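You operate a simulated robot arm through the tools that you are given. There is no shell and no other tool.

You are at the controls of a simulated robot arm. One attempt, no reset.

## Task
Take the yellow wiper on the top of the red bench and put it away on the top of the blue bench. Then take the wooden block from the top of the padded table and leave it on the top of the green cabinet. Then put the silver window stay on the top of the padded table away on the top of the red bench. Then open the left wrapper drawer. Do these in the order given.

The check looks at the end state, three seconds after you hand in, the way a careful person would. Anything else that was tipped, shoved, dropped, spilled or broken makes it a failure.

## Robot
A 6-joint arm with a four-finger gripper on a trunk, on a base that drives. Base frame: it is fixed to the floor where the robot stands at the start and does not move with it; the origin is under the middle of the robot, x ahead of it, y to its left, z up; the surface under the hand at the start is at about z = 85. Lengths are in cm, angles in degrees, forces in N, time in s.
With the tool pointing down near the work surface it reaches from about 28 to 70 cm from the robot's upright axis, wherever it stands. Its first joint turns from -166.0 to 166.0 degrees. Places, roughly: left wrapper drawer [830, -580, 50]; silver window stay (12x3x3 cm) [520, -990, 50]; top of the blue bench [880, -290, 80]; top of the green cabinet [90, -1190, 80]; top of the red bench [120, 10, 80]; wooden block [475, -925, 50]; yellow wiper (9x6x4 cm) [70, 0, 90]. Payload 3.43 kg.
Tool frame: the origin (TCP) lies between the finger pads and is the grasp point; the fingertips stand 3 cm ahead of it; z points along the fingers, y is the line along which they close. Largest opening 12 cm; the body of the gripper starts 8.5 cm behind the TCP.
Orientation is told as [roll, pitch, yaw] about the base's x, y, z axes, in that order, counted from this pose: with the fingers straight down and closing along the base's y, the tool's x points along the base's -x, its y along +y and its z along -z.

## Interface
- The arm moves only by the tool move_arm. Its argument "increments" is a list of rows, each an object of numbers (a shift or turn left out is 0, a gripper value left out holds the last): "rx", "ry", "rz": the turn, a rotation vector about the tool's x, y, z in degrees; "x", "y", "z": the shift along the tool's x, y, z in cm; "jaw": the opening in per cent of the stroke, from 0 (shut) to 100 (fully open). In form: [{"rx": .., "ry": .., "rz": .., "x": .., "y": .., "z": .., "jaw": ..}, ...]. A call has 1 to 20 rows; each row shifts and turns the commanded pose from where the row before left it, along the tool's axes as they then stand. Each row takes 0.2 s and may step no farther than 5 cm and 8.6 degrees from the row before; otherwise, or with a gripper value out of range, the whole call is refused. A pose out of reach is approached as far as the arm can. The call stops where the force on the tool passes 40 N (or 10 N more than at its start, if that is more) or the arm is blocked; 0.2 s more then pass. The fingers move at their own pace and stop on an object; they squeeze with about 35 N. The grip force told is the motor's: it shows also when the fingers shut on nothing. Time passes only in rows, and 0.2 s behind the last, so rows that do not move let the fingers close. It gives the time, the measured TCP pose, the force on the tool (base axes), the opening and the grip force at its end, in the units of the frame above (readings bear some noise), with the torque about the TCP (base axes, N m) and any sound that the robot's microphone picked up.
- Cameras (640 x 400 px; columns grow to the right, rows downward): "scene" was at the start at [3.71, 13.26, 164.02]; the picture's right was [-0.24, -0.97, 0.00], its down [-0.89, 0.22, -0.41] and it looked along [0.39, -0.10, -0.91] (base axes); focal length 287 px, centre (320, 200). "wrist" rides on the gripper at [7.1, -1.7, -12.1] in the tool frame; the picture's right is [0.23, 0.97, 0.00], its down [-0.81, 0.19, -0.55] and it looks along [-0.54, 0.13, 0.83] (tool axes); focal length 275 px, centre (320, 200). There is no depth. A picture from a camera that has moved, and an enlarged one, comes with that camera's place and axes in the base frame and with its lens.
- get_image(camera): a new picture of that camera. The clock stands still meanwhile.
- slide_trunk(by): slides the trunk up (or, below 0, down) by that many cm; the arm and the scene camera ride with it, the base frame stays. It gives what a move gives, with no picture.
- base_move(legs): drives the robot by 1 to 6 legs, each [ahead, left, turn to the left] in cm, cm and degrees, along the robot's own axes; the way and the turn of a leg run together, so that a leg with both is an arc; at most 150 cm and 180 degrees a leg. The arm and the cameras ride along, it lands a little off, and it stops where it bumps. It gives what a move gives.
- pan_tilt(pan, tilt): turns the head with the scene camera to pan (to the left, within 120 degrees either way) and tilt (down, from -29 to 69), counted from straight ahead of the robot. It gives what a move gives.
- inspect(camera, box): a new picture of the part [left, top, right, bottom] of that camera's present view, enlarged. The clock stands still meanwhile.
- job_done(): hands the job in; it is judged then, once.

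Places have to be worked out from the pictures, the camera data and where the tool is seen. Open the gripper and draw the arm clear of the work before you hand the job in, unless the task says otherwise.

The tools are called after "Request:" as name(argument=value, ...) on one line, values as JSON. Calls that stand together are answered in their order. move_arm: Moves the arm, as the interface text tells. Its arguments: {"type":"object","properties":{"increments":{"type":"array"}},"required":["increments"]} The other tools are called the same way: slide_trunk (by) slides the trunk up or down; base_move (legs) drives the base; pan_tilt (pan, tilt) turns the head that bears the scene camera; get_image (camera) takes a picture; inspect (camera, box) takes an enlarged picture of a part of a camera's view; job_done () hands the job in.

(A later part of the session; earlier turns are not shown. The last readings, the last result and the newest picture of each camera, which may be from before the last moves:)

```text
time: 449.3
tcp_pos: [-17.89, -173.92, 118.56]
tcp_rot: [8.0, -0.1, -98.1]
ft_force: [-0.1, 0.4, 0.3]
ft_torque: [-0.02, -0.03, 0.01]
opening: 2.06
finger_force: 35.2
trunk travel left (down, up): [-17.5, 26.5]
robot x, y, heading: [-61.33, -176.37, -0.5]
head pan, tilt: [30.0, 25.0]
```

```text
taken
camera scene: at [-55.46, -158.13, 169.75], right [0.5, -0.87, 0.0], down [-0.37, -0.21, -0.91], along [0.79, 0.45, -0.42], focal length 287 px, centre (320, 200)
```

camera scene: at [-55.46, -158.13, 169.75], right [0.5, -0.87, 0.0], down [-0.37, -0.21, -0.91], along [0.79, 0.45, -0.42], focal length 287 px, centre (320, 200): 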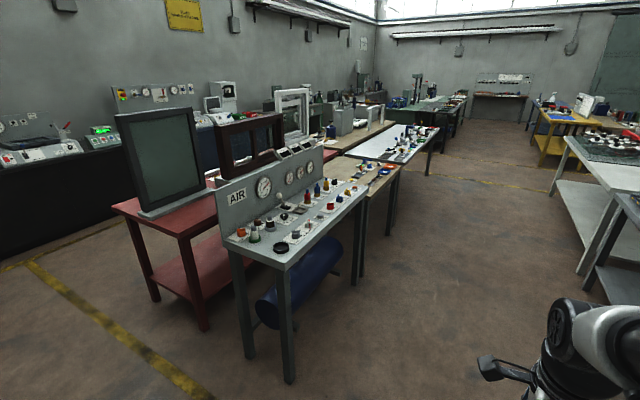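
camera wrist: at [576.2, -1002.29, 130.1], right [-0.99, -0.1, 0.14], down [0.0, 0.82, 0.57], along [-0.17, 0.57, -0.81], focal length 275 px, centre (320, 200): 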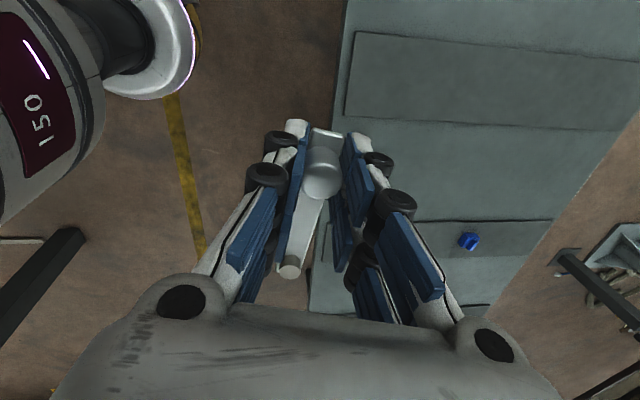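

I sidestep left to y≈-8 in front of the red bench's end.

Request:
base_move(legs=[[0, 85, 0.4], [0, 84, 0]])

Request:
pan_tilt(pan=0, tilt=45)

Request:
get_image(camera="scene")

```text
time: 457.8
tcp_pos: [-17.75, -6.49, 118.47]
tcp_rot: [7.9, -0.1, -98.2]
ft_force: [-1.0, 0.0, -0.3]
ft_torque: [-0.01, -0.01, 0.0]
opening: 2.07
finger_force: 34.7
trunk travel left (down, up): [-17.5, 26.5]
robot x, y, heading: [-61.27, -9.71, -0.3]
head pan, tilt: [30.0, 25.0]
```

```text
time: 458.7
tcp_pos: [-17.68, -6.57, 118.5]
tcp_rot: [8.0, 0.0, -98.2]
ft_force: [0.2, 1.0, -1.2]
ft_torque: [0.03, 0.01, -0.02]
opening: 2.07
finger_force: 34.8
trunk travel left (down, up): [-17.5, 26.5]
robot x, y, heading: [-61.43, -9.47, -0.2]
head pan, tilt: [0.0, 45.0]
```

```text
taken
camera scene: at [-55.16, 4.66, 166.69], right [0.0, -1.0, 0.0], down [-0.71, 0.0, -0.71], along [0.71, 0.0, -0.71], focal length 287 px, centre (320, 200)
```

scene: 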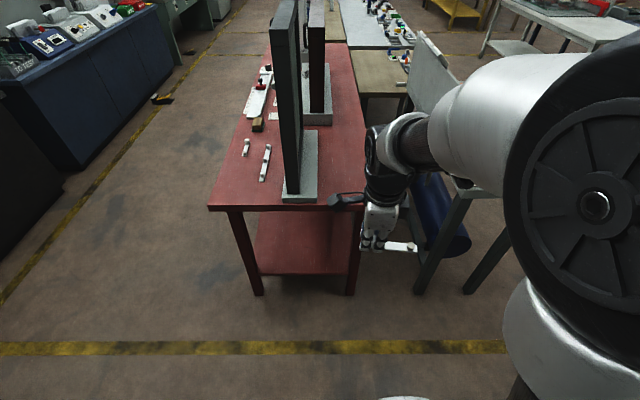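

The clear right-hand strip of the bench (where the wiper was) is free. I drive in to about (-1,-5.5).

Request:
base_move(legs=[[0, 4, 0.2], [60, 0, 0]])

Request:
get_image(camera="scene")

Request:
get_image(camera="wrist")

```text
time: 462.6
tcp_pos: [42.92, -1.76, 118.51]
tcp_rot: [8.0, -0.1, -97.5]
ft_force: [1.0, 0.1, 0.0]
ft_torque: [0.0, 0.02, 0.03]
opening: 2.09
finger_force: 35.2
trunk travel left (down, up): [-17.5, 26.5]
robot x, y, heading: [-0.78, -5.52, 0.7]
head pan, tilt: [0.0, 45.0]
```

```text
taken
camera scene: at [5.34, 8.94, 166.69], right [0.01, -1.0, 0.0], down [-0.71, -0.01, -0.71], along [0.71, 0.01, -0.71], focal length 287 px, centre (320, 200)
```

scene: 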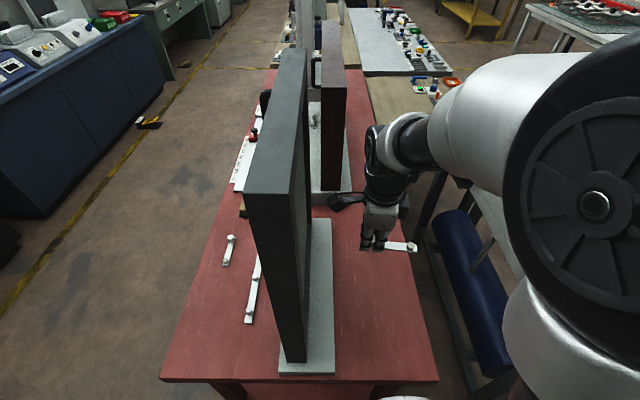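

```text
taken
camera wrist: at [40.45, 5.79, 130.11], right [0.99, 0.1, 0.14], down [0.01, -0.82, 0.57], along [0.17, -0.57, -0.81], focal length 275 px, centre (320, 200)
```

wrist: 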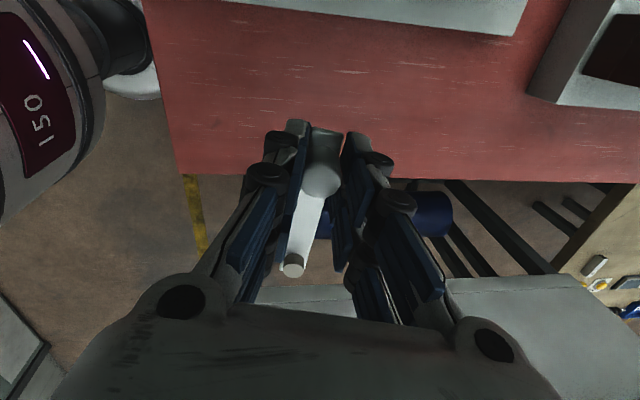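

Free width runs from y=5.3 (foot plate) to -20 (edge). I place the knob at (57,-2) so the strip spans y 0 to -12; I move over it and go down to z≈94.5.

Request:
move_arm(increments=[{"x": 0.53, "y": 4.61, "z": 0.65}, {"x": 0.53, "y": 4.61, "z": 0.65}, {"x": 0.53, "y": 4.61, "z": 0.65}, {"y": -0.556, "z": 3.96}, {"y": -0.556, "z": 3.96}, {"y": -0.556, "z": 3.96}, {"y": -0.556, "z": 3.96}, {"y": -0.556, "z": 3.96}, {"y": -0.556, "z": 3.96}])

Request:
get_image(camera="wrist")

Request:
inspect(camera="scene", box=[300, 180, 460, 300])

```text
time: 464.6
tcp_pos: [57.28, -2.03, 94.16]
tcp_rot: [8.2, 0.0, -97.5]
ft_force: [1.0, 0.5, -0.1]
ft_torque: [0.0, 0.01, 0.01]
opening: 2.08
finger_force: 35.4
trunk travel left (down, up): [-17.5, 26.5]
robot x, y, heading: [-0.51, -5.21, 0.4]
head pan, tilt: [0.0, 45.0]
```

```text
taken
camera wrist: at [54.87, 5.51, 105.85], right [0.99, 0.1, 0.14], down [0.01, -0.82, 0.57], along [0.17, -0.57, -0.81], focal length 275 px, centre (320, 200)
```

wrist: 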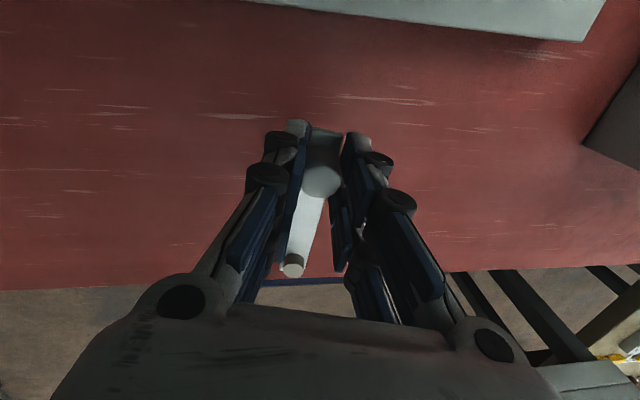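

```text
3.33 times, centred on (380, 240) of scene
camera zoom: at [5.37, 8.95, 166.68], right [0.01, -1.0, 0.0], down [-0.71, -0.01, -0.71], along [0.71, 0.01, -0.71], focal length 956 px, centre (120, 67)
```

zoom: 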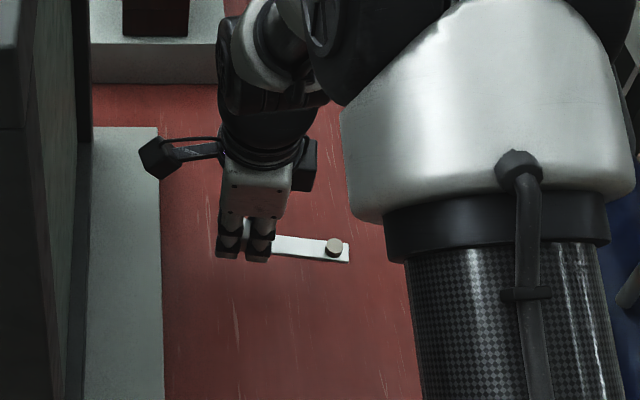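

The strip hangs level and clear. I lower to z≈89.6, then in small steps until contact.

Request:
move_arm(increments=[{"y": -0.35, "z": 2.48}, {"y": -0.28, "z": 1.98}])

Request:
move_arm(increments=[{"y": -0.056, "z": 0.4}])

Request:
move_arm(increments=[{"y": -0.042, "z": 0.3}])

Request:
move_arm(increments=[{"y": -0.042, "z": 0.3}])

```text
time: 465.2
tcp_pos: [57.18, -2.24, 89.8]
tcp_rot: [8.0, -0.1, -97.5]
ft_force: [0.3, 0.1, -0.3]
ft_torque: [0.03, -0.01, 0.0]
opening: 2.04
finger_force: 35.0
trunk travel left (down, up): [-17.5, 26.5]
robot x, y, heading: [-0.45, -5.21, 0.7]
head pan, tilt: [0.0, 45.0]
```

```text
time: 465.6
tcp_pos: [57.02, -2.14, 89.37]
tcp_rot: [8.0, 0.1, -97.5]
ft_force: [0.2, -0.5, -0.8]
ft_torque: [0.02, 0.03, -0.01]
opening: 2.09
finger_force: 35.1
trunk travel left (down, up): [-17.5, 26.5]
robot x, y, heading: [-0.5, -4.96, 0.5]
head pan, tilt: [0.0, 45.0]
```

```text
time: 466.0
tcp_pos: [57.07, -1.92, 89.26]
tcp_rot: [7.9, -0.1, -97.4]
ft_force: [-0.1, -0.2, -0.6]
ft_torque: [0.04, 0.03, 0.0]
opening: 2.05
finger_force: 34.7
trunk travel left (down, up): [-17.5, 26.5]
robot x, y, heading: [-0.86, -5.06, 0.3]
head pan, tilt: [0.0, 45.0]
```

```text
time: 466.4
tcp_pos: [56.94, -2.13, 88.91]
tcp_rot: [7.9, -0.1, -97.4]
ft_force: [0.0, -0.4, -1.3]
ft_torque: [0.0, 0.02, -0.02]
opening: 2.06
finger_force: 35.1
trunk travel left (down, up): [-17.5, 26.5]
robot x, y, heading: [-0.46, -5.19, 0.5]
head pan, tilt: [0.0, 45.0]
```

No contact yet at 88.9. I keep stepping down 0.2 cm at a time.

Request:
move_arm(increments=[{"y": -0.028, "z": 0.2}])

Request:
move_arm(increments=[{"y": -0.028, "z": 0.2}])

Request:
inspect(camera="scene", box=[340, 220, 420, 270])

```text
time: 466.8
tcp_pos: [57.05, -2.08, 88.79]
tcp_rot: [8.0, 0.0, -97.4]
ft_force: [-0.6, -0.6, -1.0]
ft_torque: [0.04, 0.01, 0.02]
opening: 2.06
finger_force: 35.1
trunk travel left (down, up): [-17.5, 26.5]
robot x, y, heading: [-0.47, -5.22, 0.6]
head pan, tilt: [0.0, 45.0]
```

```text
time: 467.2
tcp_pos: [56.94, -2.02, 88.79]
tcp_rot: [8.1, 0.0, -97.4]
ft_force: [0.5, -0.7, 2.6]
ft_torque: [-0.31, 0.04, 0.03]
opening: 2.03
finger_force: 35.4
trunk travel left (down, up): [-17.5, 26.5]
robot x, y, heading: [-0.69, -4.98, 0.4]
head pan, tilt: [0.0, 45.0]
```

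```text
8.00 times, centred on (380, 245) of scene
camera zoom: at [5.26, 8.93, 166.69], right [0.01, -1.0, 0.0], down [-0.71, -0.01, -0.71], along [0.71, 0.01, -0.71], focal length 2294 px, centre (-160, -160)
```

zoom: 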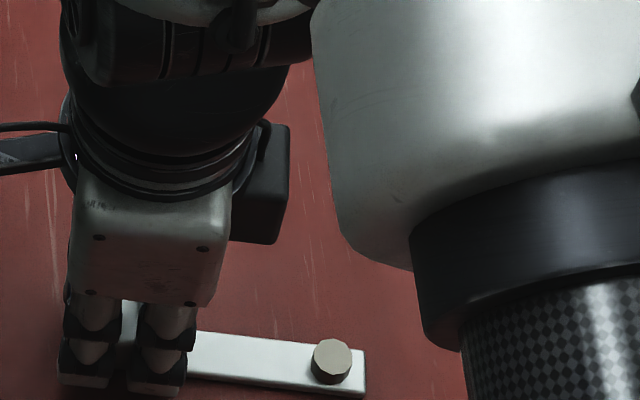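

The far end has just touched (2.6 N). I go down 0.15 cm more and release.

Request:
move_arm(increments=[{"y": -0.02, "z": 0.15}])

Request:
move_arm(increments=[{"jaw": 25}, {"jaw": 40}, {"jaw": 45}, {"jaw": 45}])

Request:
move_arm(increments=[{"y": 0.14, "z": -0.99}, {"y": 0.28, "z": -1.98}, {"y": 0.556, "z": -3.96}, {"y": 0.556, "z": -3.96}, {"y": 0.556, "z": -3.96}, {"y": 0.556, "z": -3.96}, {"y": 0.556, "z": -3.96}, {"y": 0.556, "z": -3.96}, {"y": 0.556, "z": -3.96}])

Request:
get_image(camera="wrist")

Request:
get_image(camera="scene")

```text
time: 467.6
tcp_pos: [56.92, -2.11, 88.69]
tcp_rot: [8.3, 0.0, -97.5]
ft_force: [-2.0, -0.8, 14.9]
ft_torque: [-0.9, 0.26, -0.09]
opening: 2.06
finger_force: 35.0
trunk travel left (down, up): [-17.5, 26.5]
robot x, y, heading: [-0.67, -4.94, 0.4]
head pan, tilt: [0.0, 45.0]
```

```text
time: 468.6
tcp_pos: [56.91, -1.99, 88.5]
tcp_rot: [8.1, 0.0, -97.3]
ft_force: [0.1, -0.5, -0.6]
ft_torque: [-0.01, 0.01, 0.0]
opening: 5.38
finger_force: 0.1
trunk travel left (down, up): [-17.5, 26.5]
robot x, y, heading: [-0.56, -5.2, 0.4]
head pan, tilt: [0.0, 45.0]
```

```text
time: 470.6
tcp_pos: [56.86, -1.88, 119.47]
tcp_rot: [8.0, 0.0, -97.4]
ft_force: [-0.6, 0.3, 0.0]
ft_torque: [-0.02, 0.0, 0.0]
opening: 5.4
finger_force: 0.0
trunk travel left (down, up): [-17.5, 26.5]
robot x, y, heading: [-0.69, -4.88, 0.7]
head pan, tilt: [0.0, 45.0]
```

```text
taken
camera wrist: at [54.37, 5.72, 131.02], right [0.99, 0.1, 0.14], down [0.01, -0.82, 0.57], along [0.17, -0.57, -0.81], focal length 275 px, centre (320, 200)
```

wrist: 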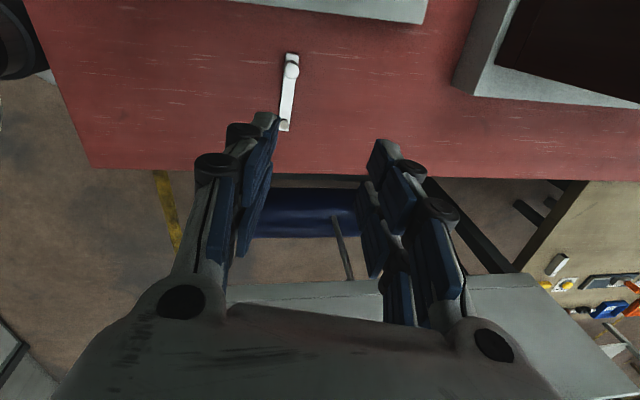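

```text
taken
camera scene: at [5.2, 8.94, 166.69], right [0.01, -1.0, 0.0], down [-0.71, -0.01, -0.71], along [0.71, 0.01, -0.71], focal length 287 px, centre (320, 200)
```

scene: 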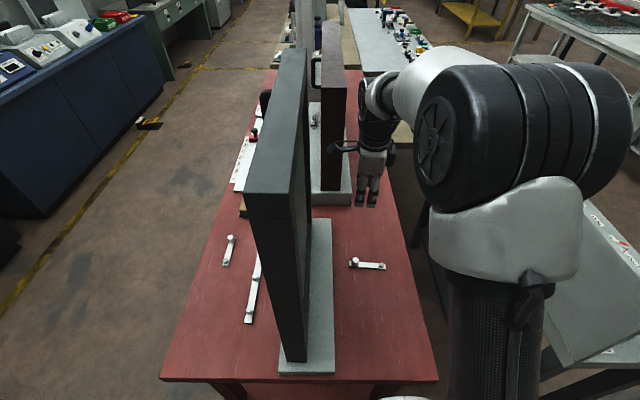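

The stay is resting flat on the red bench. I straighten the tool, draw the arm in, and back out toward the aisle.

Request:
move_arm(increments=[{"rx": 8}, {"y": -4.6}, {"y": -4.6}, {"y": -4.6}])

Request:
base_move(legs=[[-62, 0, -0.5], [0, -86, 0], [0, -86, 0]])

Request:
pan_tilt(pan=0, tilt=15)

Request:
get_image(camera="scene")

```text
time: 471.6
tcp_pos: [43.15, -0.08, 119.54]
tcp_rot: [0.1, -0.1, -97.3]
ft_force: [-0.4, -0.3, 0.7]
ft_torque: [-0.03, -0.08, 0.02]
opening: 5.4
finger_force: 0.0
trunk travel left (down, up): [-17.5, 26.5]
robot x, y, heading: [-0.36, -5.12, 0.6]
head pan, tilt: [0.0, 45.0]
```

```text
time: 483.4
tcp_pos: [-17.61, -174.22, 119.62]
tcp_rot: [-0.1, 0.0, -98.6]
ft_force: [-0.3, -1.0, -0.6]
ft_torque: [0.02, 0.03, -0.01]
opening: 5.41
finger_force: 0.1
trunk travel left (down, up): [-17.5, 26.5]
robot x, y, heading: [-61.62, -178.37, -0.9]
head pan, tilt: [0.0, 45.0]
```

```text
time: 484.3
tcp_pos: [-17.62, -174.11, 119.58]
tcp_rot: [0.0, 0.0, -98.6]
ft_force: [0.2, 0.2, -0.2]
ft_torque: [-0.02, 0.01, 0.0]
opening: 5.43
finger_force: 0.1
trunk travel left (down, up): [-17.5, 26.5]
robot x, y, heading: [-61.76, -178.16, -0.7]
head pan, tilt: [0.0, 15.0]
```

```text
taken
camera scene: at [-54.26, -164.29, 171.36], right [-0.01, -1.0, 0.0], down [-0.26, 0.0, -0.97], along [0.97, -0.01, -0.26], focal length 287 px, centre (320, 200)
```

scene: 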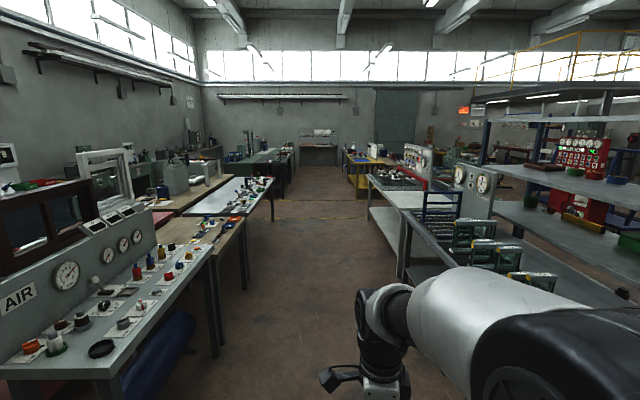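

The aisle is clear. I drive forward 300 cm with a heading correction.

Request:
base_move(legs=[[0, 3, 0.8], [150, 0, 0], [140, 0, 0]])

Request:
get_image(camera="scene")

```text
time: 499.2
tcp_pos: [281.63, -175.98, 119.53]
tcp_rot: [0.0, 0.0, -99.1]
ft_force: [-0.3, -0.5, -0.1]
ft_torque: [-0.02, -0.04, -0.02]
opening: 5.41
finger_force: 0.0
trunk travel left (down, up): [-17.5, 26.5]
robot x, y, heading: [237.21, -179.89, -1.5]
head pan, tilt: [0.0, 15.0]
```

```text
taken
camera scene: at [245.0, -165.83, 171.37], right [-0.02, -1.0, 0.0], down [-0.26, 0.01, -0.97], along [0.97, -0.02, -0.26], focal length 287 px, centre (320, 200)
```

scene: 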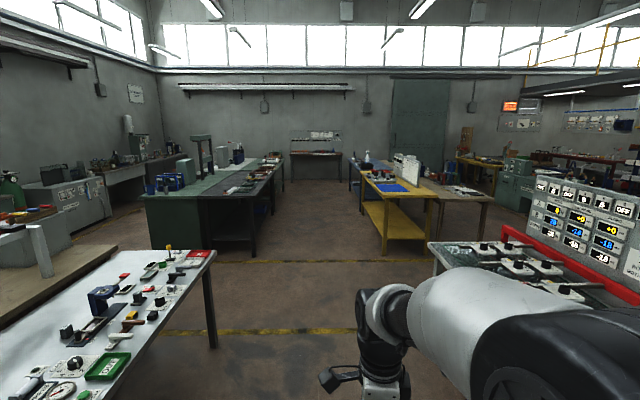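

I continue to x≈512, then turn to face -y and go down the passage to y≈-440.

Request:
base_move(legs=[[0, 2, 1.5], [140, 0, 0], [135, 0, 0], [0, 0, -90], [130, 0, 0], [125, 0, 0]])

Request:
pan_tilt(pan=45, tilt=20)

Request:
get_image(camera="scene")

```text
time: 528.7
tcp_pos: [533.24, -469.64, 119.52]
tcp_rot: [0.0, 0.0, 174.0]
ft_force: [0.3, 0.5, 0.2]
ft_torque: [0.0, 0.0, -0.01]
opening: 5.4
finger_force: 0.1
trunk travel left (down, up): [-17.5, 26.5]
robot x, y, heading: [526.83, -425.88, -88.0]
head pan, tilt: [0.0, 15.0]
```

```text
time: 529.8
tcp_pos: [533.19, -469.59, 119.63]
tcp_rot: [0.0, 0.0, 174.0]
ft_force: [-0.3, 0.0, 0.8]
ft_torque: [0.0, 0.02, 0.0]
opening: 5.43
finger_force: 0.1
trunk travel left (down, up): [-17.5, 26.5]
robot x, y, heading: [527.25, -425.94, -88.2]
head pan, tilt: [45.0, 20.0]
```

```text
taken
camera scene: at [547.85, -429.62, 170.56], right [-0.68, -0.73, 0.0], down [-0.25, 0.23, -0.94], along [0.69, -0.64, -0.34], focal length 287 px, centre (320, 200)
```

scene: 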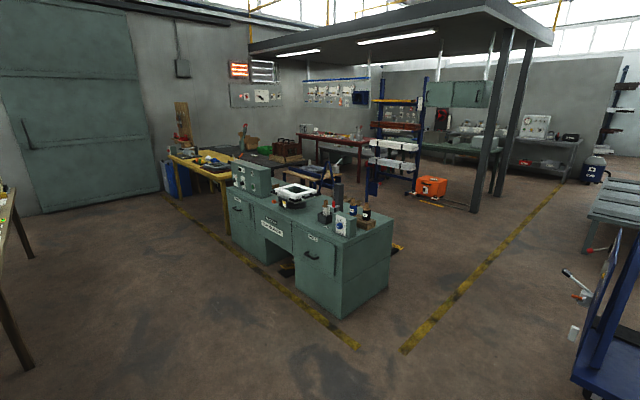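

The desk front is visible with a left and right pedestal. I enlarge it to read the labels and see the drawer handles.

Request:
inspect(camera="scene", box=[210, 150, 400, 320])

```text
2.35 times, centred on (305, 235) of scene
camera zoom: at [547.85, -429.62, 170.56], right [-0.68, -0.73, 0.0], down [-0.25, 0.23, -0.94], along [0.69, -0.64, -0.34], focal length 675 px, centre (355, 118)
```

zoom: 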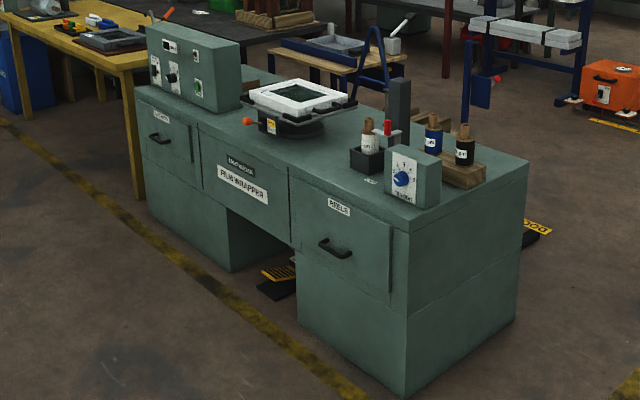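

The left drawer (handle at about x≈821, z≈55–57) is in the left pedestal. I go to the middle of the corridor and sidestep left until I stand in front of it.

Request:
base_move(legs=[[40, 0, -1.9], [0, 150, 0], [0, 145, 0]])

Request:
pan_tilt(pan=0, tilt=45)

Request:
get_image(camera="scene")

Request:
get_image(camera="wrist")

```text
time: 546.1
tcp_pos: [827.4, -507.94, 119.53]
tcp_rot: [0.0, 0.0, 173.4]
ft_force: [0.5, 0.0, 0.0]
ft_torque: [0.0, 0.01, 0.02]
opening: 5.38
finger_force: 0.0
trunk travel left (down, up): [-17.5, 26.5]
robot x, y, heading: [822.01, -464.1, -88.8]
head pan, tilt: [45.0, 20.0]
```

```text
time: 547.2
tcp_pos: [827.44, -507.97, 119.64]
tcp_rot: [-0.1, 0.0, 173.3]
ft_force: [0.9, 0.2, -0.4]
ft_torque: [0.0, 0.0, 0.01]
opening: 5.38
finger_force: 0.1
trunk travel left (down, up): [-17.5, 26.5]
robot x, y, heading: [821.85, -463.53, -88.7]
head pan, tilt: [0.0, 45.0]
```

```text
taken
camera scene: at [836.02, -469.77, 166.69], right [-1.0, -0.02, 0.0], down [-0.02, 0.71, -0.71], along [0.02, -0.71, -0.71], focal length 287 px, centre (320, 200)
```

scene: 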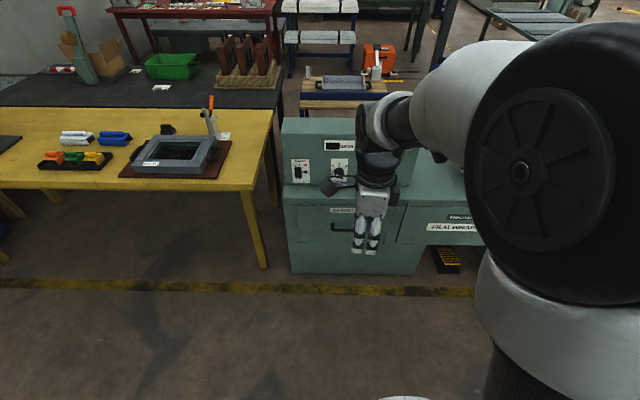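

```text
taken
camera wrist: at [834.63, -506.98, 131.54], right [0.12, -0.99, 0.0], down [-0.83, -0.1, 0.55], along [-0.55, -0.06, -0.83], focal length 275 px, centre (320, 200)
```

wrist: 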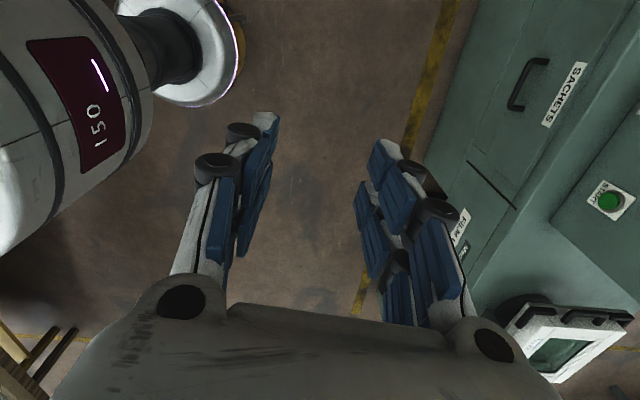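

The left drawer's label reads "SACHETS" and its bow handle is visible in both cameras. I enlarge them to locate the handle.

Request:
inspect(camera="wrist", box=[470, 30, 600, 150])

Request:
inspect(camera="scene", box=[280, 190, 420, 290])

```text
3.33 times, centred on (535, 90) of wrist
camera zoom: at [834.63, -506.98, 131.54], right [0.12, -0.99, 0.0], down [-0.83, -0.1, 0.55], along [-0.55, -0.06, -0.83], focal length 918 px, centre (-397, 567)
```

zoom: 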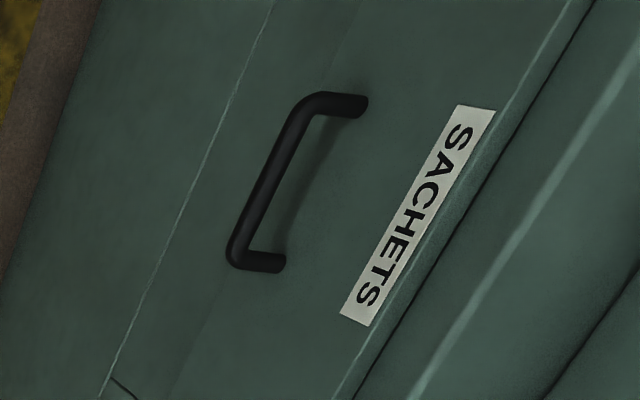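

```text
4.00 times, centred on (350, 240) of scene
camera zoom: at [836.02, -469.77, 166.69], right [-1.0, -0.02, 0.0], down [-0.02, 0.71, -0.71], along [0.02, -0.71, -0.71], focal length 1147 px, centre (200, 40)
```

zoom: 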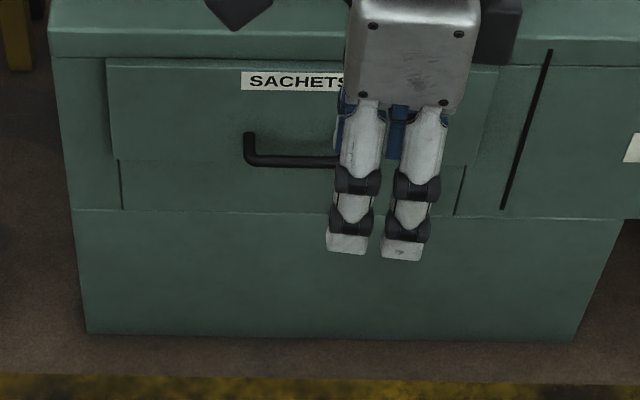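

Triangulation puts the handle bar at x≈821.5–832, y≈-557.5, z≈59, standing ~4 cm off the drawer face. I'll grip it with the tool horizontal (fingers pointing -y, closing vertically); first I extend the hand and pitch it up in clear air.

Request:
move_arm(increments=[{"y": 4}, {"y": 4}, {"y": 4}, {"rz": -6.7}, {"rx": -8}, {"rx": -8}, {"rx": -8}, {"rx": -8}, {"rx": -8}, {"rx": -8}])

Request:
get_image(camera="scene")

```text
time: 549.5
tcp_pos: [826.8, -519.7, 119.73]
tcp_rot: [40.6, 1.6, -178.6]
ft_force: [-0.2, -0.1, 0.9]
ft_torque: [0.01, 0.04, -0.01]
opening: 5.39
finger_force: 0.0
out of reach, approached as far as the arm can: row 9, 10
trunk travel left (down, up): [-17.5, 26.5]
robot x, y, heading: [821.64, -463.95, -88.6]
head pan, tilt: [0.0, 45.0]
```

```text
taken
camera scene: at [836.05, -469.75, 166.69], right [-1.0, -0.02, 0.0], down [-0.02, 0.71, -0.71], along [0.01, -0.71, -0.71], focal length 287 px, centre (320, 200)
```

scene: 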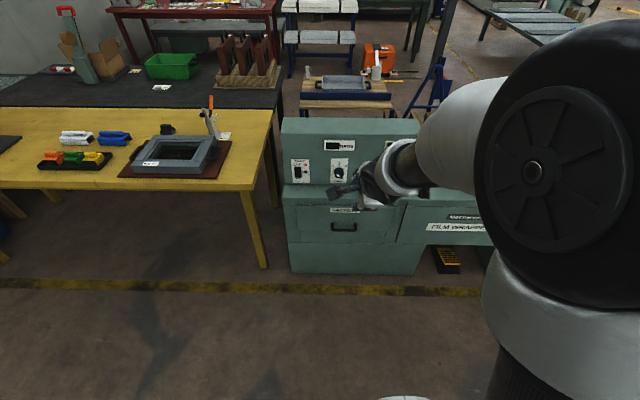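

The pitch was limited to ~40° because the hand is too close in. I extend further outward (toward -y) and pitch again.

Request:
move_arm(increments=[{"y": 3.04, "z": 2.6}, {"y": 3.04, "z": 2.6}, {"y": 3.04, "z": 2.6}])

Request:
move_arm(increments=[{"rx": -8}, {"rx": -8}])

```text
time: 550.2
tcp_pos: [825.48, -532.32, 121.83]
tcp_rot: [48.6, -12.2, -170.1]
ft_force: [-0.4, 0.6, -1.8]
ft_torque: [-0.08, 0.01, 0.06]
opening: 5.4
finger_force: 0.0
trunk travel left (down, up): [-17.5, 26.5]
robot x, y, heading: [821.65, -464.02, -88.5]
head pan, tilt: [0.0, 45.0]
```

```text
time: 550.9
tcp_pos: [824.34, -531.14, 120.75]
tcp_rot: [48.4, -2.0, 177.8]
ft_force: [-0.5, 0.2, -0.4]
ft_torque: [0.01, 0.03, 0.02]
opening: 5.39
finger_force: 0.1
out of reach, approached as far as the arm can: row 1, 2
trunk travel left (down, up): [-17.5, 26.5]
robot x, y, heading: [821.96, -463.81, -88.5]
head pan, tilt: [0.0, 45.0]
```

The wrist can't pitch further at this height. I'll lower the trunk and the hand first, since lower down the arm has more room to pitch.

Request:
slide_trunk(by=-17)

Request:
move_arm(increments=[{"y": -3, "z": 2.66}, {"y": -3, "z": 2.66}, {"y": -3, "z": 2.66}])

```text
time: 552.8
tcp_pos: [824.23, -531.1, 103.78]
tcp_rot: [48.4, -2.1, 177.8]
ft_force: [0.0, 0.0, 0.2]
ft_torque: [-0.01, 0.0, 0.03]
opening: 5.41
finger_force: 0.1
trunk travel left (down, up): [-0.5, 43.5]
robot x, y, heading: [822.0, -464.2, -88.6]
head pan, tilt: [0.0, 45.0]
```

```text
time: 553.6
tcp_pos: [823.79, -530.84, 91.54]
tcp_rot: [48.3, -2.0, 177.7]
ft_force: [-0.1, -0.3, 0.3]
ft_torque: [0.0, 0.0, 0.01]
opening: 5.37
finger_force: 0.0
trunk travel left (down, up): [-0.5, 43.5]
robot x, y, heading: [821.74, -463.6, -88.7]
head pan, tilt: [0.0, 45.0]
```

It tracks well. I lower further to z≈60, then pitch up in small steps.

Request:
move_arm(increments=[{"y": -3, "z": 2.66}, {"y": -3, "z": 2.66}, {"y": -3, "z": 2.66}, {"y": -3, "z": 2.66}, {"y": -3, "z": 2.66}, {"y": -3, "z": 2.66}, {"y": -3, "z": 2.66}])

Request:
move_arm(increments=[{"rx": -8}, {"rx": -8}, {"rx": -8}])

```text
time: 555.2
tcp_pos: [822.98, -531.39, 63.63]
tcp_rot: [48.4, -2.2, 177.8]
ft_force: [-0.5, -0.4, 0.3]
ft_torque: [0.04, 0.0, 0.0]
opening: 5.38
finger_force: 0.0
trunk travel left (down, up): [-0.5, 43.5]
robot x, y, heading: [821.6, -464.01, -88.8]
head pan, tilt: [0.0, 45.0]
```

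```text
time: 556.0
tcp_pos: [822.83, -531.2, 63.71]
tcp_rot: [72.5, -2.0, 177.8]
ft_force: [-1.3, -0.3, -0.2]
ft_torque: [-0.01, -0.04, 0.02]
opening: 5.41
finger_force: 0.1
trunk travel left (down, up): [-0.5, 43.5]
robot x, y, heading: [821.98, -463.74, -88.7]
head pan, tilt: [0.0, 45.0]
```

Now pitched to 72.5° without trouble. I continue to nearly horizontal and look through both cameras.

Request:
move_arm(increments=[{"rx": -8}, {"rx": -7.5}])

Request:
get_image(camera="wrist")

Request:
get_image(camera="scene")

```text
time: 556.6
tcp_pos: [822.8, -531.21, 63.72]
tcp_rot: [88.0, -2.1, 177.8]
ft_force: [0.0, -0.5, 0.7]
ft_torque: [-0.01, -0.01, 0.02]
opening: 5.4
finger_force: 0.0
trunk travel left (down, up): [-0.5, 43.5]
robot x, y, heading: [821.84, -464.15, -89.1]
head pan, tilt: [0.0, 45.0]
```

```text
taken
camera wrist: at [830.33, -519.23, 62.11], right [0.26, -0.04, 0.96], down [-0.78, 0.58, 0.24], along [-0.57, -0.82, 0.12], focal length 275 px, centre (320, 200)
```

wrist: 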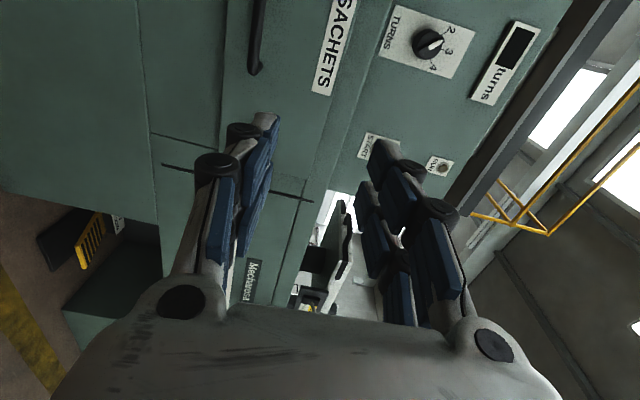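

```text
taken
camera scene: at [836.01, -469.77, 149.69], right [-1.0, -0.02, 0.0], down [-0.01, 0.71, -0.71], along [0.01, -0.71, -0.71], focal length 287 px, centre (320, 200)
```

scene: 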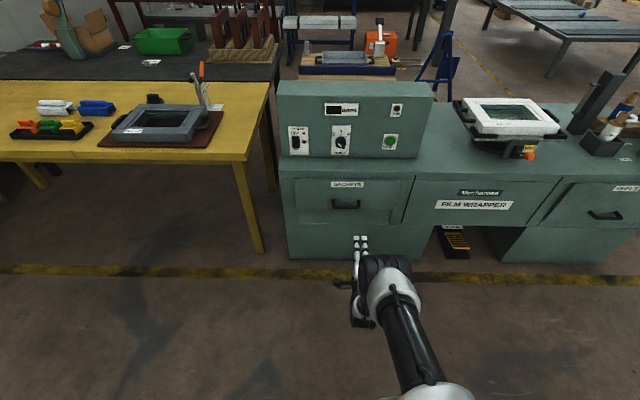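

The tool is horizontal in front of the drawer. I enlarge the handle in both views to refine its position.

Request:
inspect(camera="scene", box=[280, 165, 420, 265])

Request:
inspect(camera="wrist", box=[180, 0, 360, 130])

```text
4.00 times, centred on (350, 215) of scene
camera zoom: at [836.01, -469.77, 149.69], right [-1.0, -0.02, 0.0], down [-0.01, 0.71, -0.71], along [0.01, -0.71, -0.71], focal length 1147 px, centre (200, 140)
```

zoom: 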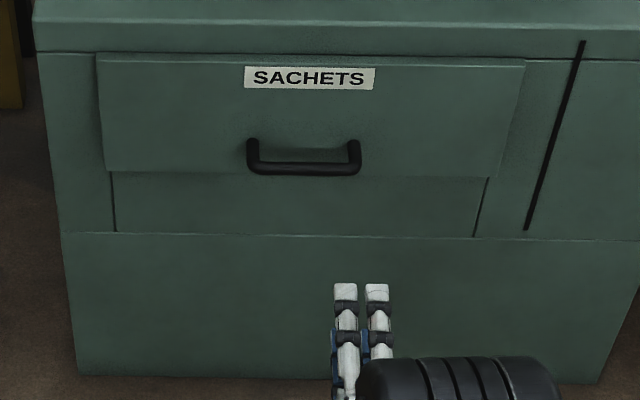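

```text
3.08 times, centred on (270, 65) of wrist
camera zoom: at [830.33, -519.23, 62.11], right [0.26, -0.04, 0.96], down [-0.78, 0.58, 0.24], along [-0.57, -0.82, 0.12], focal length 847 px, centre (474, 615)
```

zoom: 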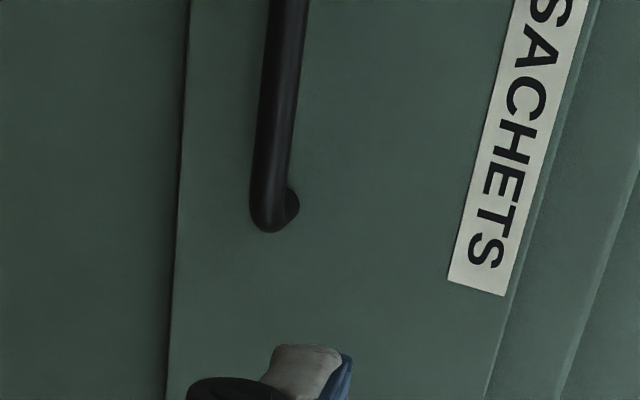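

Better-conditioned now: the bar runs x≈820–831 at y≈-562, z≈53, with the drawer face at y≈-567. I drive 20 cm closer, open the jaws wider, and bring the hand to handle height.

Request:
base_move(legs=[[20, 0, 0]])

Request:
move_arm(increments=[{"y": -3.5, "jaw": 70}, {"y": -3.5}, {"y": -3.5}])

Request:
get_image(camera="wrist")

Request:
inspect(camera="scene", box=[280, 165, 420, 265])

```text
time: 558.1
tcp_pos: [822.58, -550.86, 63.69]
tcp_rot: [87.8, -2.1, 177.2]
ft_force: [-0.6, 0.2, -0.1]
ft_torque: [-0.03, 0.04, 0.04]
opening: 5.4
finger_force: 0.0
trunk travel left (down, up): [-0.5, 43.5]
robot x, y, heading: [822.21, -482.94, -89.1]
head pan, tilt: [0.0, 45.0]
```

```text
time: 559.0
tcp_pos: [821.99, -549.8, 56.87]
tcp_rot: [87.7, -2.1, 177.3]
ft_force: [0.1, 0.1, -0.4]
ft_torque: [0.03, 0.01, 0.01]
opening: 8.4
finger_force: 0.1
out of reach, approached as far as the arm can: row 2, 3
trunk travel left (down, up): [-0.5, 43.5]
robot x, y, heading: [822.17, -483.69, -89.2]
head pan, tilt: [0.0, 45.0]
```

```text
taken
camera wrist: at [829.67, -537.89, 55.35], right [0.26, -0.05, 0.96], down [-0.78, 0.58, 0.24], along [-0.57, -0.81, 0.11], focal length 275 px, centre (320, 200)
```

wrist: 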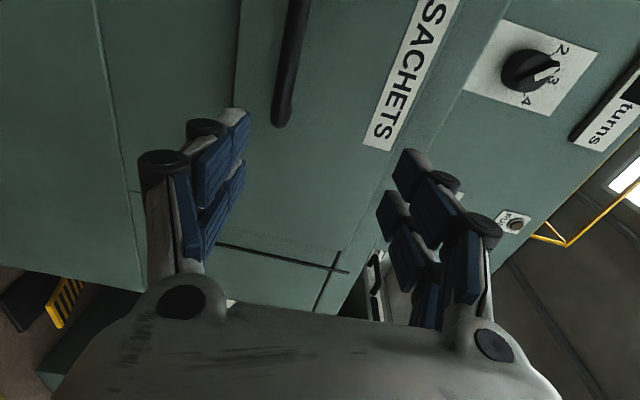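

```text
4.00 times, centred on (350, 215) of scene
camera zoom: at [836.29, -489.49, 149.69], right [-1.0, -0.01, 0.0], down [-0.01, 0.71, -0.71], along [0.01, -0.71, -0.71], focal length 1147 px, centre (200, 140)
```

zoom: 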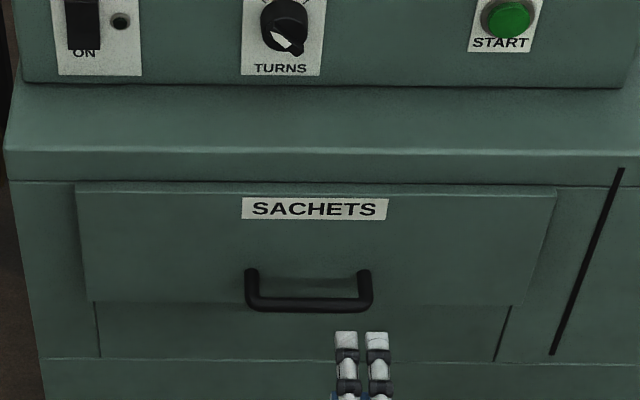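

With the tool fully horizontal the arm can't get below z≈57. The handle is at y≈-562, z≈53.3, so I reduce the pitch to ~68° (fingers slightly down), which raises the wrist, then align with the bar.

Request:
move_arm(increments=[{"rx": 8, "jaw": 48}, {"rx": 8}, {"rx": 4}, {"x": 3.5}, {"y": -2.6, "z": 1.05}])

Request:
get_image(camera="wrist")

Request:
inspect(camera="scene", box=[280, 165, 420, 265])

```text
time: 560.1
tcp_pos: [825.77, -549.69, 53.9]
tcp_rot: [67.8, -2.1, 177.3]
ft_force: [-0.6, 0.2, 0.8]
ft_torque: [0.03, -0.04, -0.02]
opening: 5.74
finger_force: 0.1
trunk travel left (down, up): [-0.5, 43.5]
robot x, y, heading: [822.24, -483.08, -89.3]
head pan, tilt: [0.0, 45.0]
```

```text
taken
camera wrist: at [833.56, -538.24, 56.48], right [0.25, -0.38, 0.89], down [-0.77, 0.48, 0.42], along [-0.58, -0.79, -0.18], focal length 275 px, centre (320, 200)
```

wrist: 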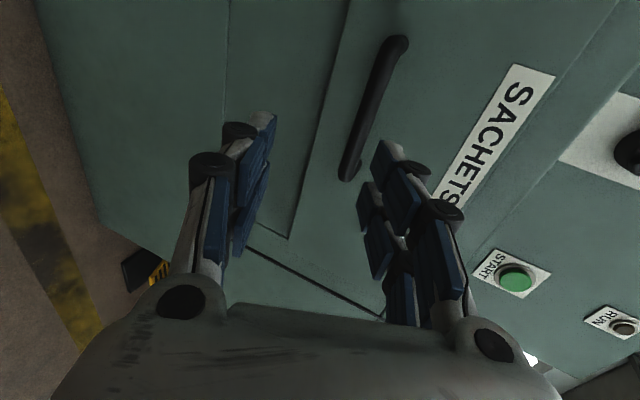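

```text
4.00 times, centred on (350, 215) of scene
camera zoom: at [836.32, -489.47, 149.68], right [-1.0, -0.01, 0.0], down [-0.01, 0.71, -0.71], along [0.01, -0.71, -0.71], focal length 1147 px, centre (200, 140)
```

zoom: 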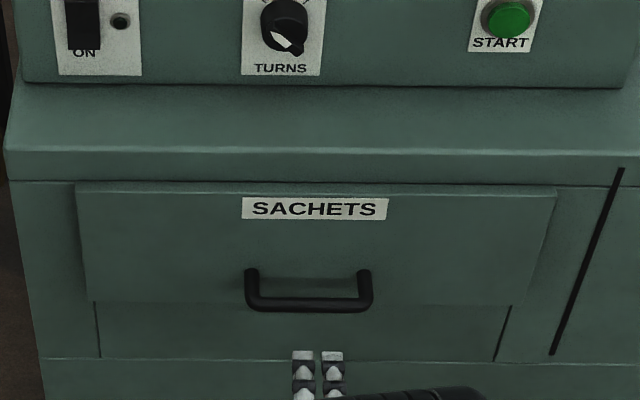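

The bar lies at y≈-562, z≈53.2, in line with the jaws. I advance toward the desk so that the bar comes between the fingers.

Request:
move_arm(increments=[{"y": 1.36, "z": 3.37}, {"y": 1.36, "z": 3.37}, {"y": 0.9, "z": 2.25}])

Request:
get_image(camera="wrist")

Request:
inspect(camera="scene", box=[280, 165, 420, 265])

```text
time: 561.0
tcp_pos: [825.12, -559.18, 54.47]
tcp_rot: [67.7, -2.1, 177.3]
ft_force: [0.3, 0.3, -0.3]
ft_torque: [-0.04, 0.02, -0.02]
opening: 5.76
finger_force: 0.0
out of reach, approached as far as the arm can: row 3
trunk travel left (down, up): [-0.5, 43.5]
robot x, y, heading: [822.28, -483.41, -89.1]
head pan, tilt: [0.0, 45.0]
```

```text
taken
camera wrist: at [832.8, -547.63, 57.04], right [0.25, -0.38, 0.89], down [-0.78, 0.47, 0.42], along [-0.58, -0.79, -0.18], focal length 275 px, centre (320, 200)
```

wrist: 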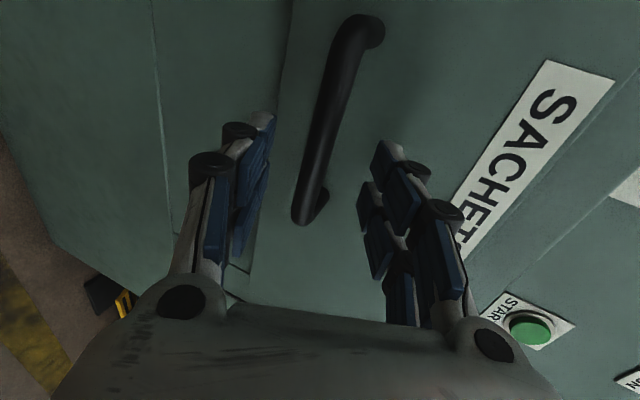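

```text
4.00 times, centred on (350, 215) of scene
camera zoom: at [836.29, -489.48, 149.69], right [-1.0, -0.01, 0.0], down [-0.01, 0.71, -0.71], along [0.01, -0.71, -0.71], focal length 1147 px, centre (200, 140)
```

zoom: 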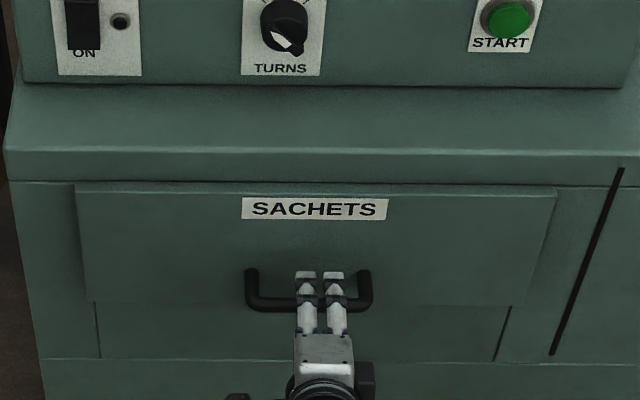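

The bar is just at the fingertips but the arm is at full stretch. I draw the hand back 6 cm, drive the base 8 cm closer, and then advance again.

Request:
move_arm(increments=[{"y": -1.13, "z": -2.78}, {"y": -1.13, "z": -2.78}, {"y": -1.13, "z": -2.78}])

Request:
base_move(legs=[[8, 0, 0]])

Request:
get_image(camera="wrist")

```text
time: 561.8
tcp_pos: [825.56, -549.91, 54.28]
tcp_rot: [67.9, -2.1, 177.5]
ft_force: [0.4, -0.7, -0.1]
ft_torque: [0.03, 0.01, -0.01]
opening: 5.78
finger_force: 0.0
trunk travel left (down, up): [-0.5, 43.5]
robot x, y, heading: [822.28, -483.36, -89.3]
head pan, tilt: [0.0, 45.0]
```

```text
time: 562.8
tcp_pos: [825.61, -557.89, 54.09]
tcp_rot: [67.8, -2.0, 177.3]
ft_force: [-0.4, 0.7, -0.2]
ft_torque: [-0.03, 0.01, -0.01]
opening: 5.75
finger_force: 0.1
trunk travel left (down, up): [-0.5, 43.5]
robot x, y, heading: [822.14, -491.49, -89.3]
head pan, tilt: [0.0, 45.0]
```

```text
taken
camera wrist: at [833.32, -546.37, 56.74], right [0.25, -0.38, 0.89], down [-0.77, 0.48, 0.42], along [-0.58, -0.79, -0.18], focal length 275 px, centre (320, 200)
```

wrist: 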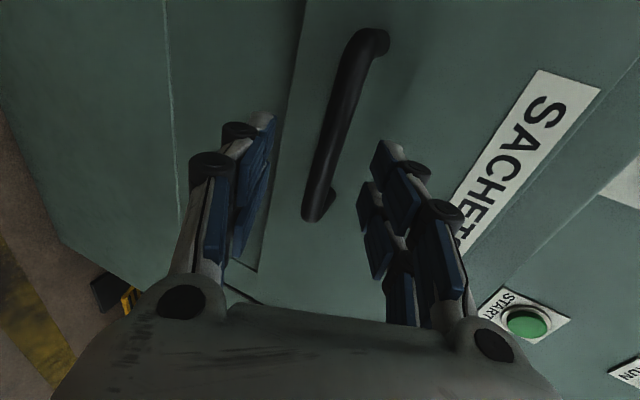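

Now within comfortable reach. I advance 2.8 cm and close on the bar.

Request:
move_arm(increments=[{"y": 0.43, "z": 1.33}, {"y": 0.43, "z": 1.33}])

Request:
get_image(camera="wrist")

```text
time: 563.4
tcp_pos: [825.39, -560.63, 53.8]
tcp_rot: [67.9, -2.0, 177.3]
ft_force: [-0.4, 0.3, 0.8]
ft_torque: [0.0, -0.02, 0.02]
opening: 5.75
finger_force: 0.0
trunk travel left (down, up): [-0.5, 43.5]
robot x, y, heading: [822.49, -491.31, -89.3]
head pan, tilt: [0.0, 45.0]
```

```text
taken
camera wrist: at [833.18, -549.15, 56.5], right [0.24, -0.38, 0.89], down [-0.77, 0.48, 0.42], along [-0.58, -0.79, -0.18], focal length 275 px, centre (320, 200)
```

wrist: 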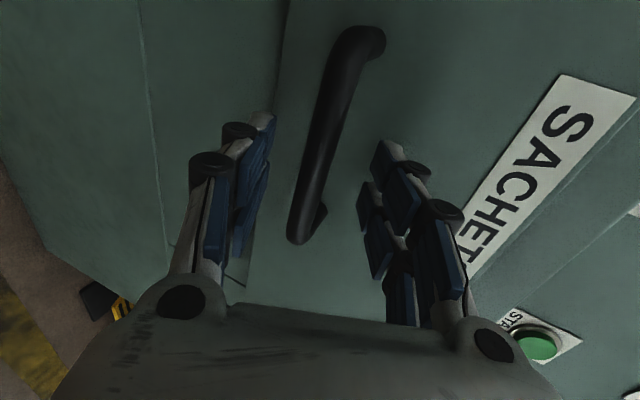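

The bar runs cleanly between both fingers with no contact force. I close the jaws on it.

Request:
move_arm(increments=[{"jaw": 30}, {"jaw": 15}, {"jaw": 0}, {"jaw": 0}, {"jaw": 0}, {"jaw": 0}])

Request:
get_image(camera="wrist")

```text
time: 564.8
tcp_pos: [825.42, -560.54, 53.6]
tcp_rot: [67.4, -2.0, 177.3]
ft_force: [1.6, 4.2, -18.3]
ft_torque: [0.33, -1.58, -0.56]
opening: 1.54
finger_force: 45.2
trunk travel left (down, up): [-0.5, 43.5]
robot x, y, heading: [822.7, -491.34, -89.4]
head pan, tilt: [0.0, 45.0]
```

```text
taken
camera wrist: at [833.19, -549.03, 56.28], right [0.24, -0.39, 0.89], down [-0.78, 0.47, 0.42], along [-0.58, -0.79, -0.18], focal length 275 px, centre (320, 200)
```

wrist: 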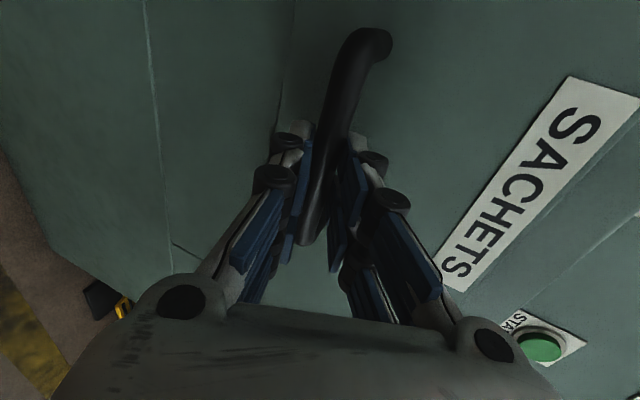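

The handle is gripped (1.5 cm). I ease down slightly to relieve the side load and begin pulling outward (+y).

Request:
move_arm(increments=[{"y": -0.2, "z": 0.08}, {"y": -0.375, "z": -0.927}, {"y": -0.375, "z": -0.927}])

Request:
inspect(camera="scene", box=[270, 165, 430, 285])

```text
time: 565.6
tcp_pos: [825.53, -558.58, 53.46]
tcp_rot: [67.6, -2.1, 177.2]
ft_force: [-4.3, -0.5, -18.0]
ft_torque: [0.23, -1.72, 0.03]
opening: 1.55
finger_force: 45.4
trunk travel left (down, up): [-0.5, 43.5]
robot x, y, heading: [822.41, -491.36, -89.3]
head pan, tilt: [0.0, 45.0]
```

```text
3.33 times, centred on (350, 225) of scene
camera zoom: at [836.33, -497.74, 149.68], right [-1.0, -0.01, 0.0], down [-0.01, 0.71, -0.71], along [0.01, -0.71, -0.71], focal length 956 px, centre (220, 117)
```

zoom: 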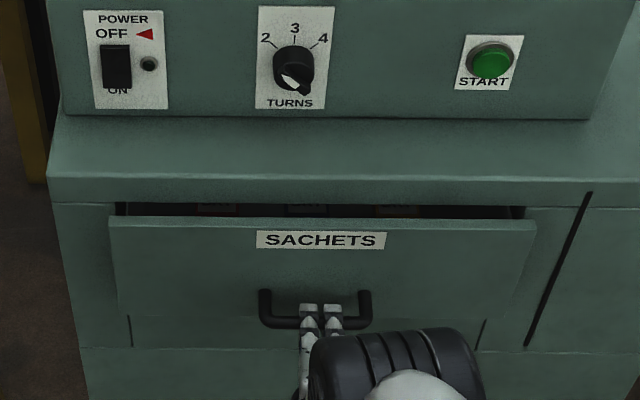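

The drawer is sliding out easily. I continue by backing the base 12 cm while holding the handle.

Request:
base_move(legs=[[-12, 0, 0]])

Request:
inspect(camera="scene", box=[270, 165, 430, 285])

```text
time: 566.8
tcp_pos: [825.52, -546.94, 53.48]
tcp_rot: [67.6, -1.9, 177.4]
ft_force: [-7.4, 0.5, -16.2]
ft_torque: [0.32, -1.4, -1.15]
opening: 1.56
finger_force: 45.0
trunk travel left (down, up): [-0.5, 43.5]
robot x, y, heading: [821.99, -479.79, -89.1]
head pan, tilt: [0.0, 45.0]
```

```text
3.33 times, centred on (350, 225) of scene
camera zoom: at [836.18, -486.03, 149.68], right [-1.0, -0.01, 0.0], down [-0.01, 0.71, -0.71], along [0.01, -0.71, -0.71], focal length 956 px, centre (220, 117)
```

zoom: 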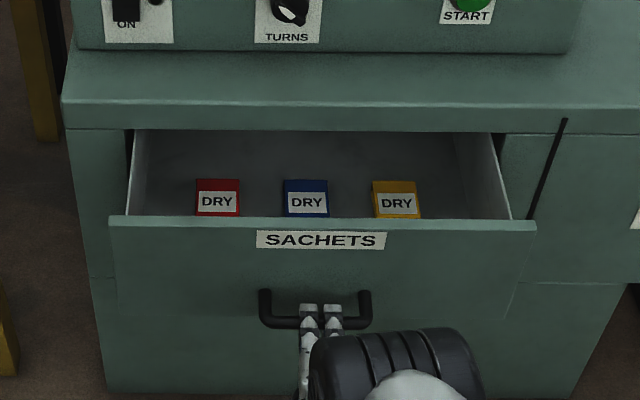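

Open by ~14 cm with small forces. I back another 9 cm and check.

Request:
base_move(legs=[[-9, 0, 0]])

Request:
inspect(camera="scene", box=[270, 145, 430, 285])

```text
time: 567.9
tcp_pos: [825.32, -537.97, 53.55]
tcp_rot: [67.7, -2.1, 177.5]
ft_force: [14.1, 1.5, -6.3]
ft_torque: [0.16, -1.71, -0.62]
opening: 1.55
finger_force: 44.9
trunk travel left (down, up): [-0.5, 43.5]
robot x, y, heading: [822.02, -471.01, -89.4]
head pan, tilt: [0.0, 45.0]
```

```text
2.86 times, centred on (350, 215) of scene
camera zoom: at [836.18, -476.98, 149.68], right [-1.0, -0.01, 0.0], down [-0.01, 0.71, -0.71], along [0.01, -0.71, -0.71], focal length 820 px, centre (234, 157)
```

zoom: 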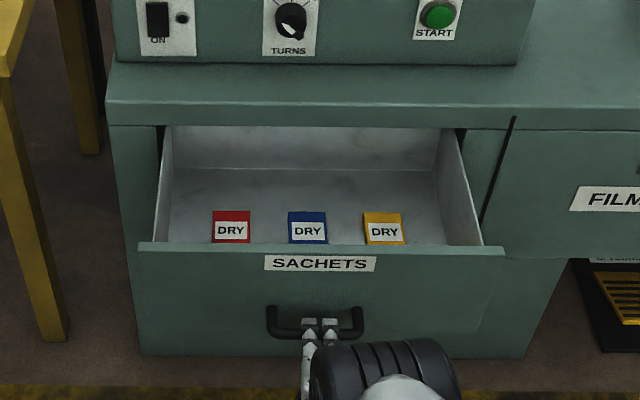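

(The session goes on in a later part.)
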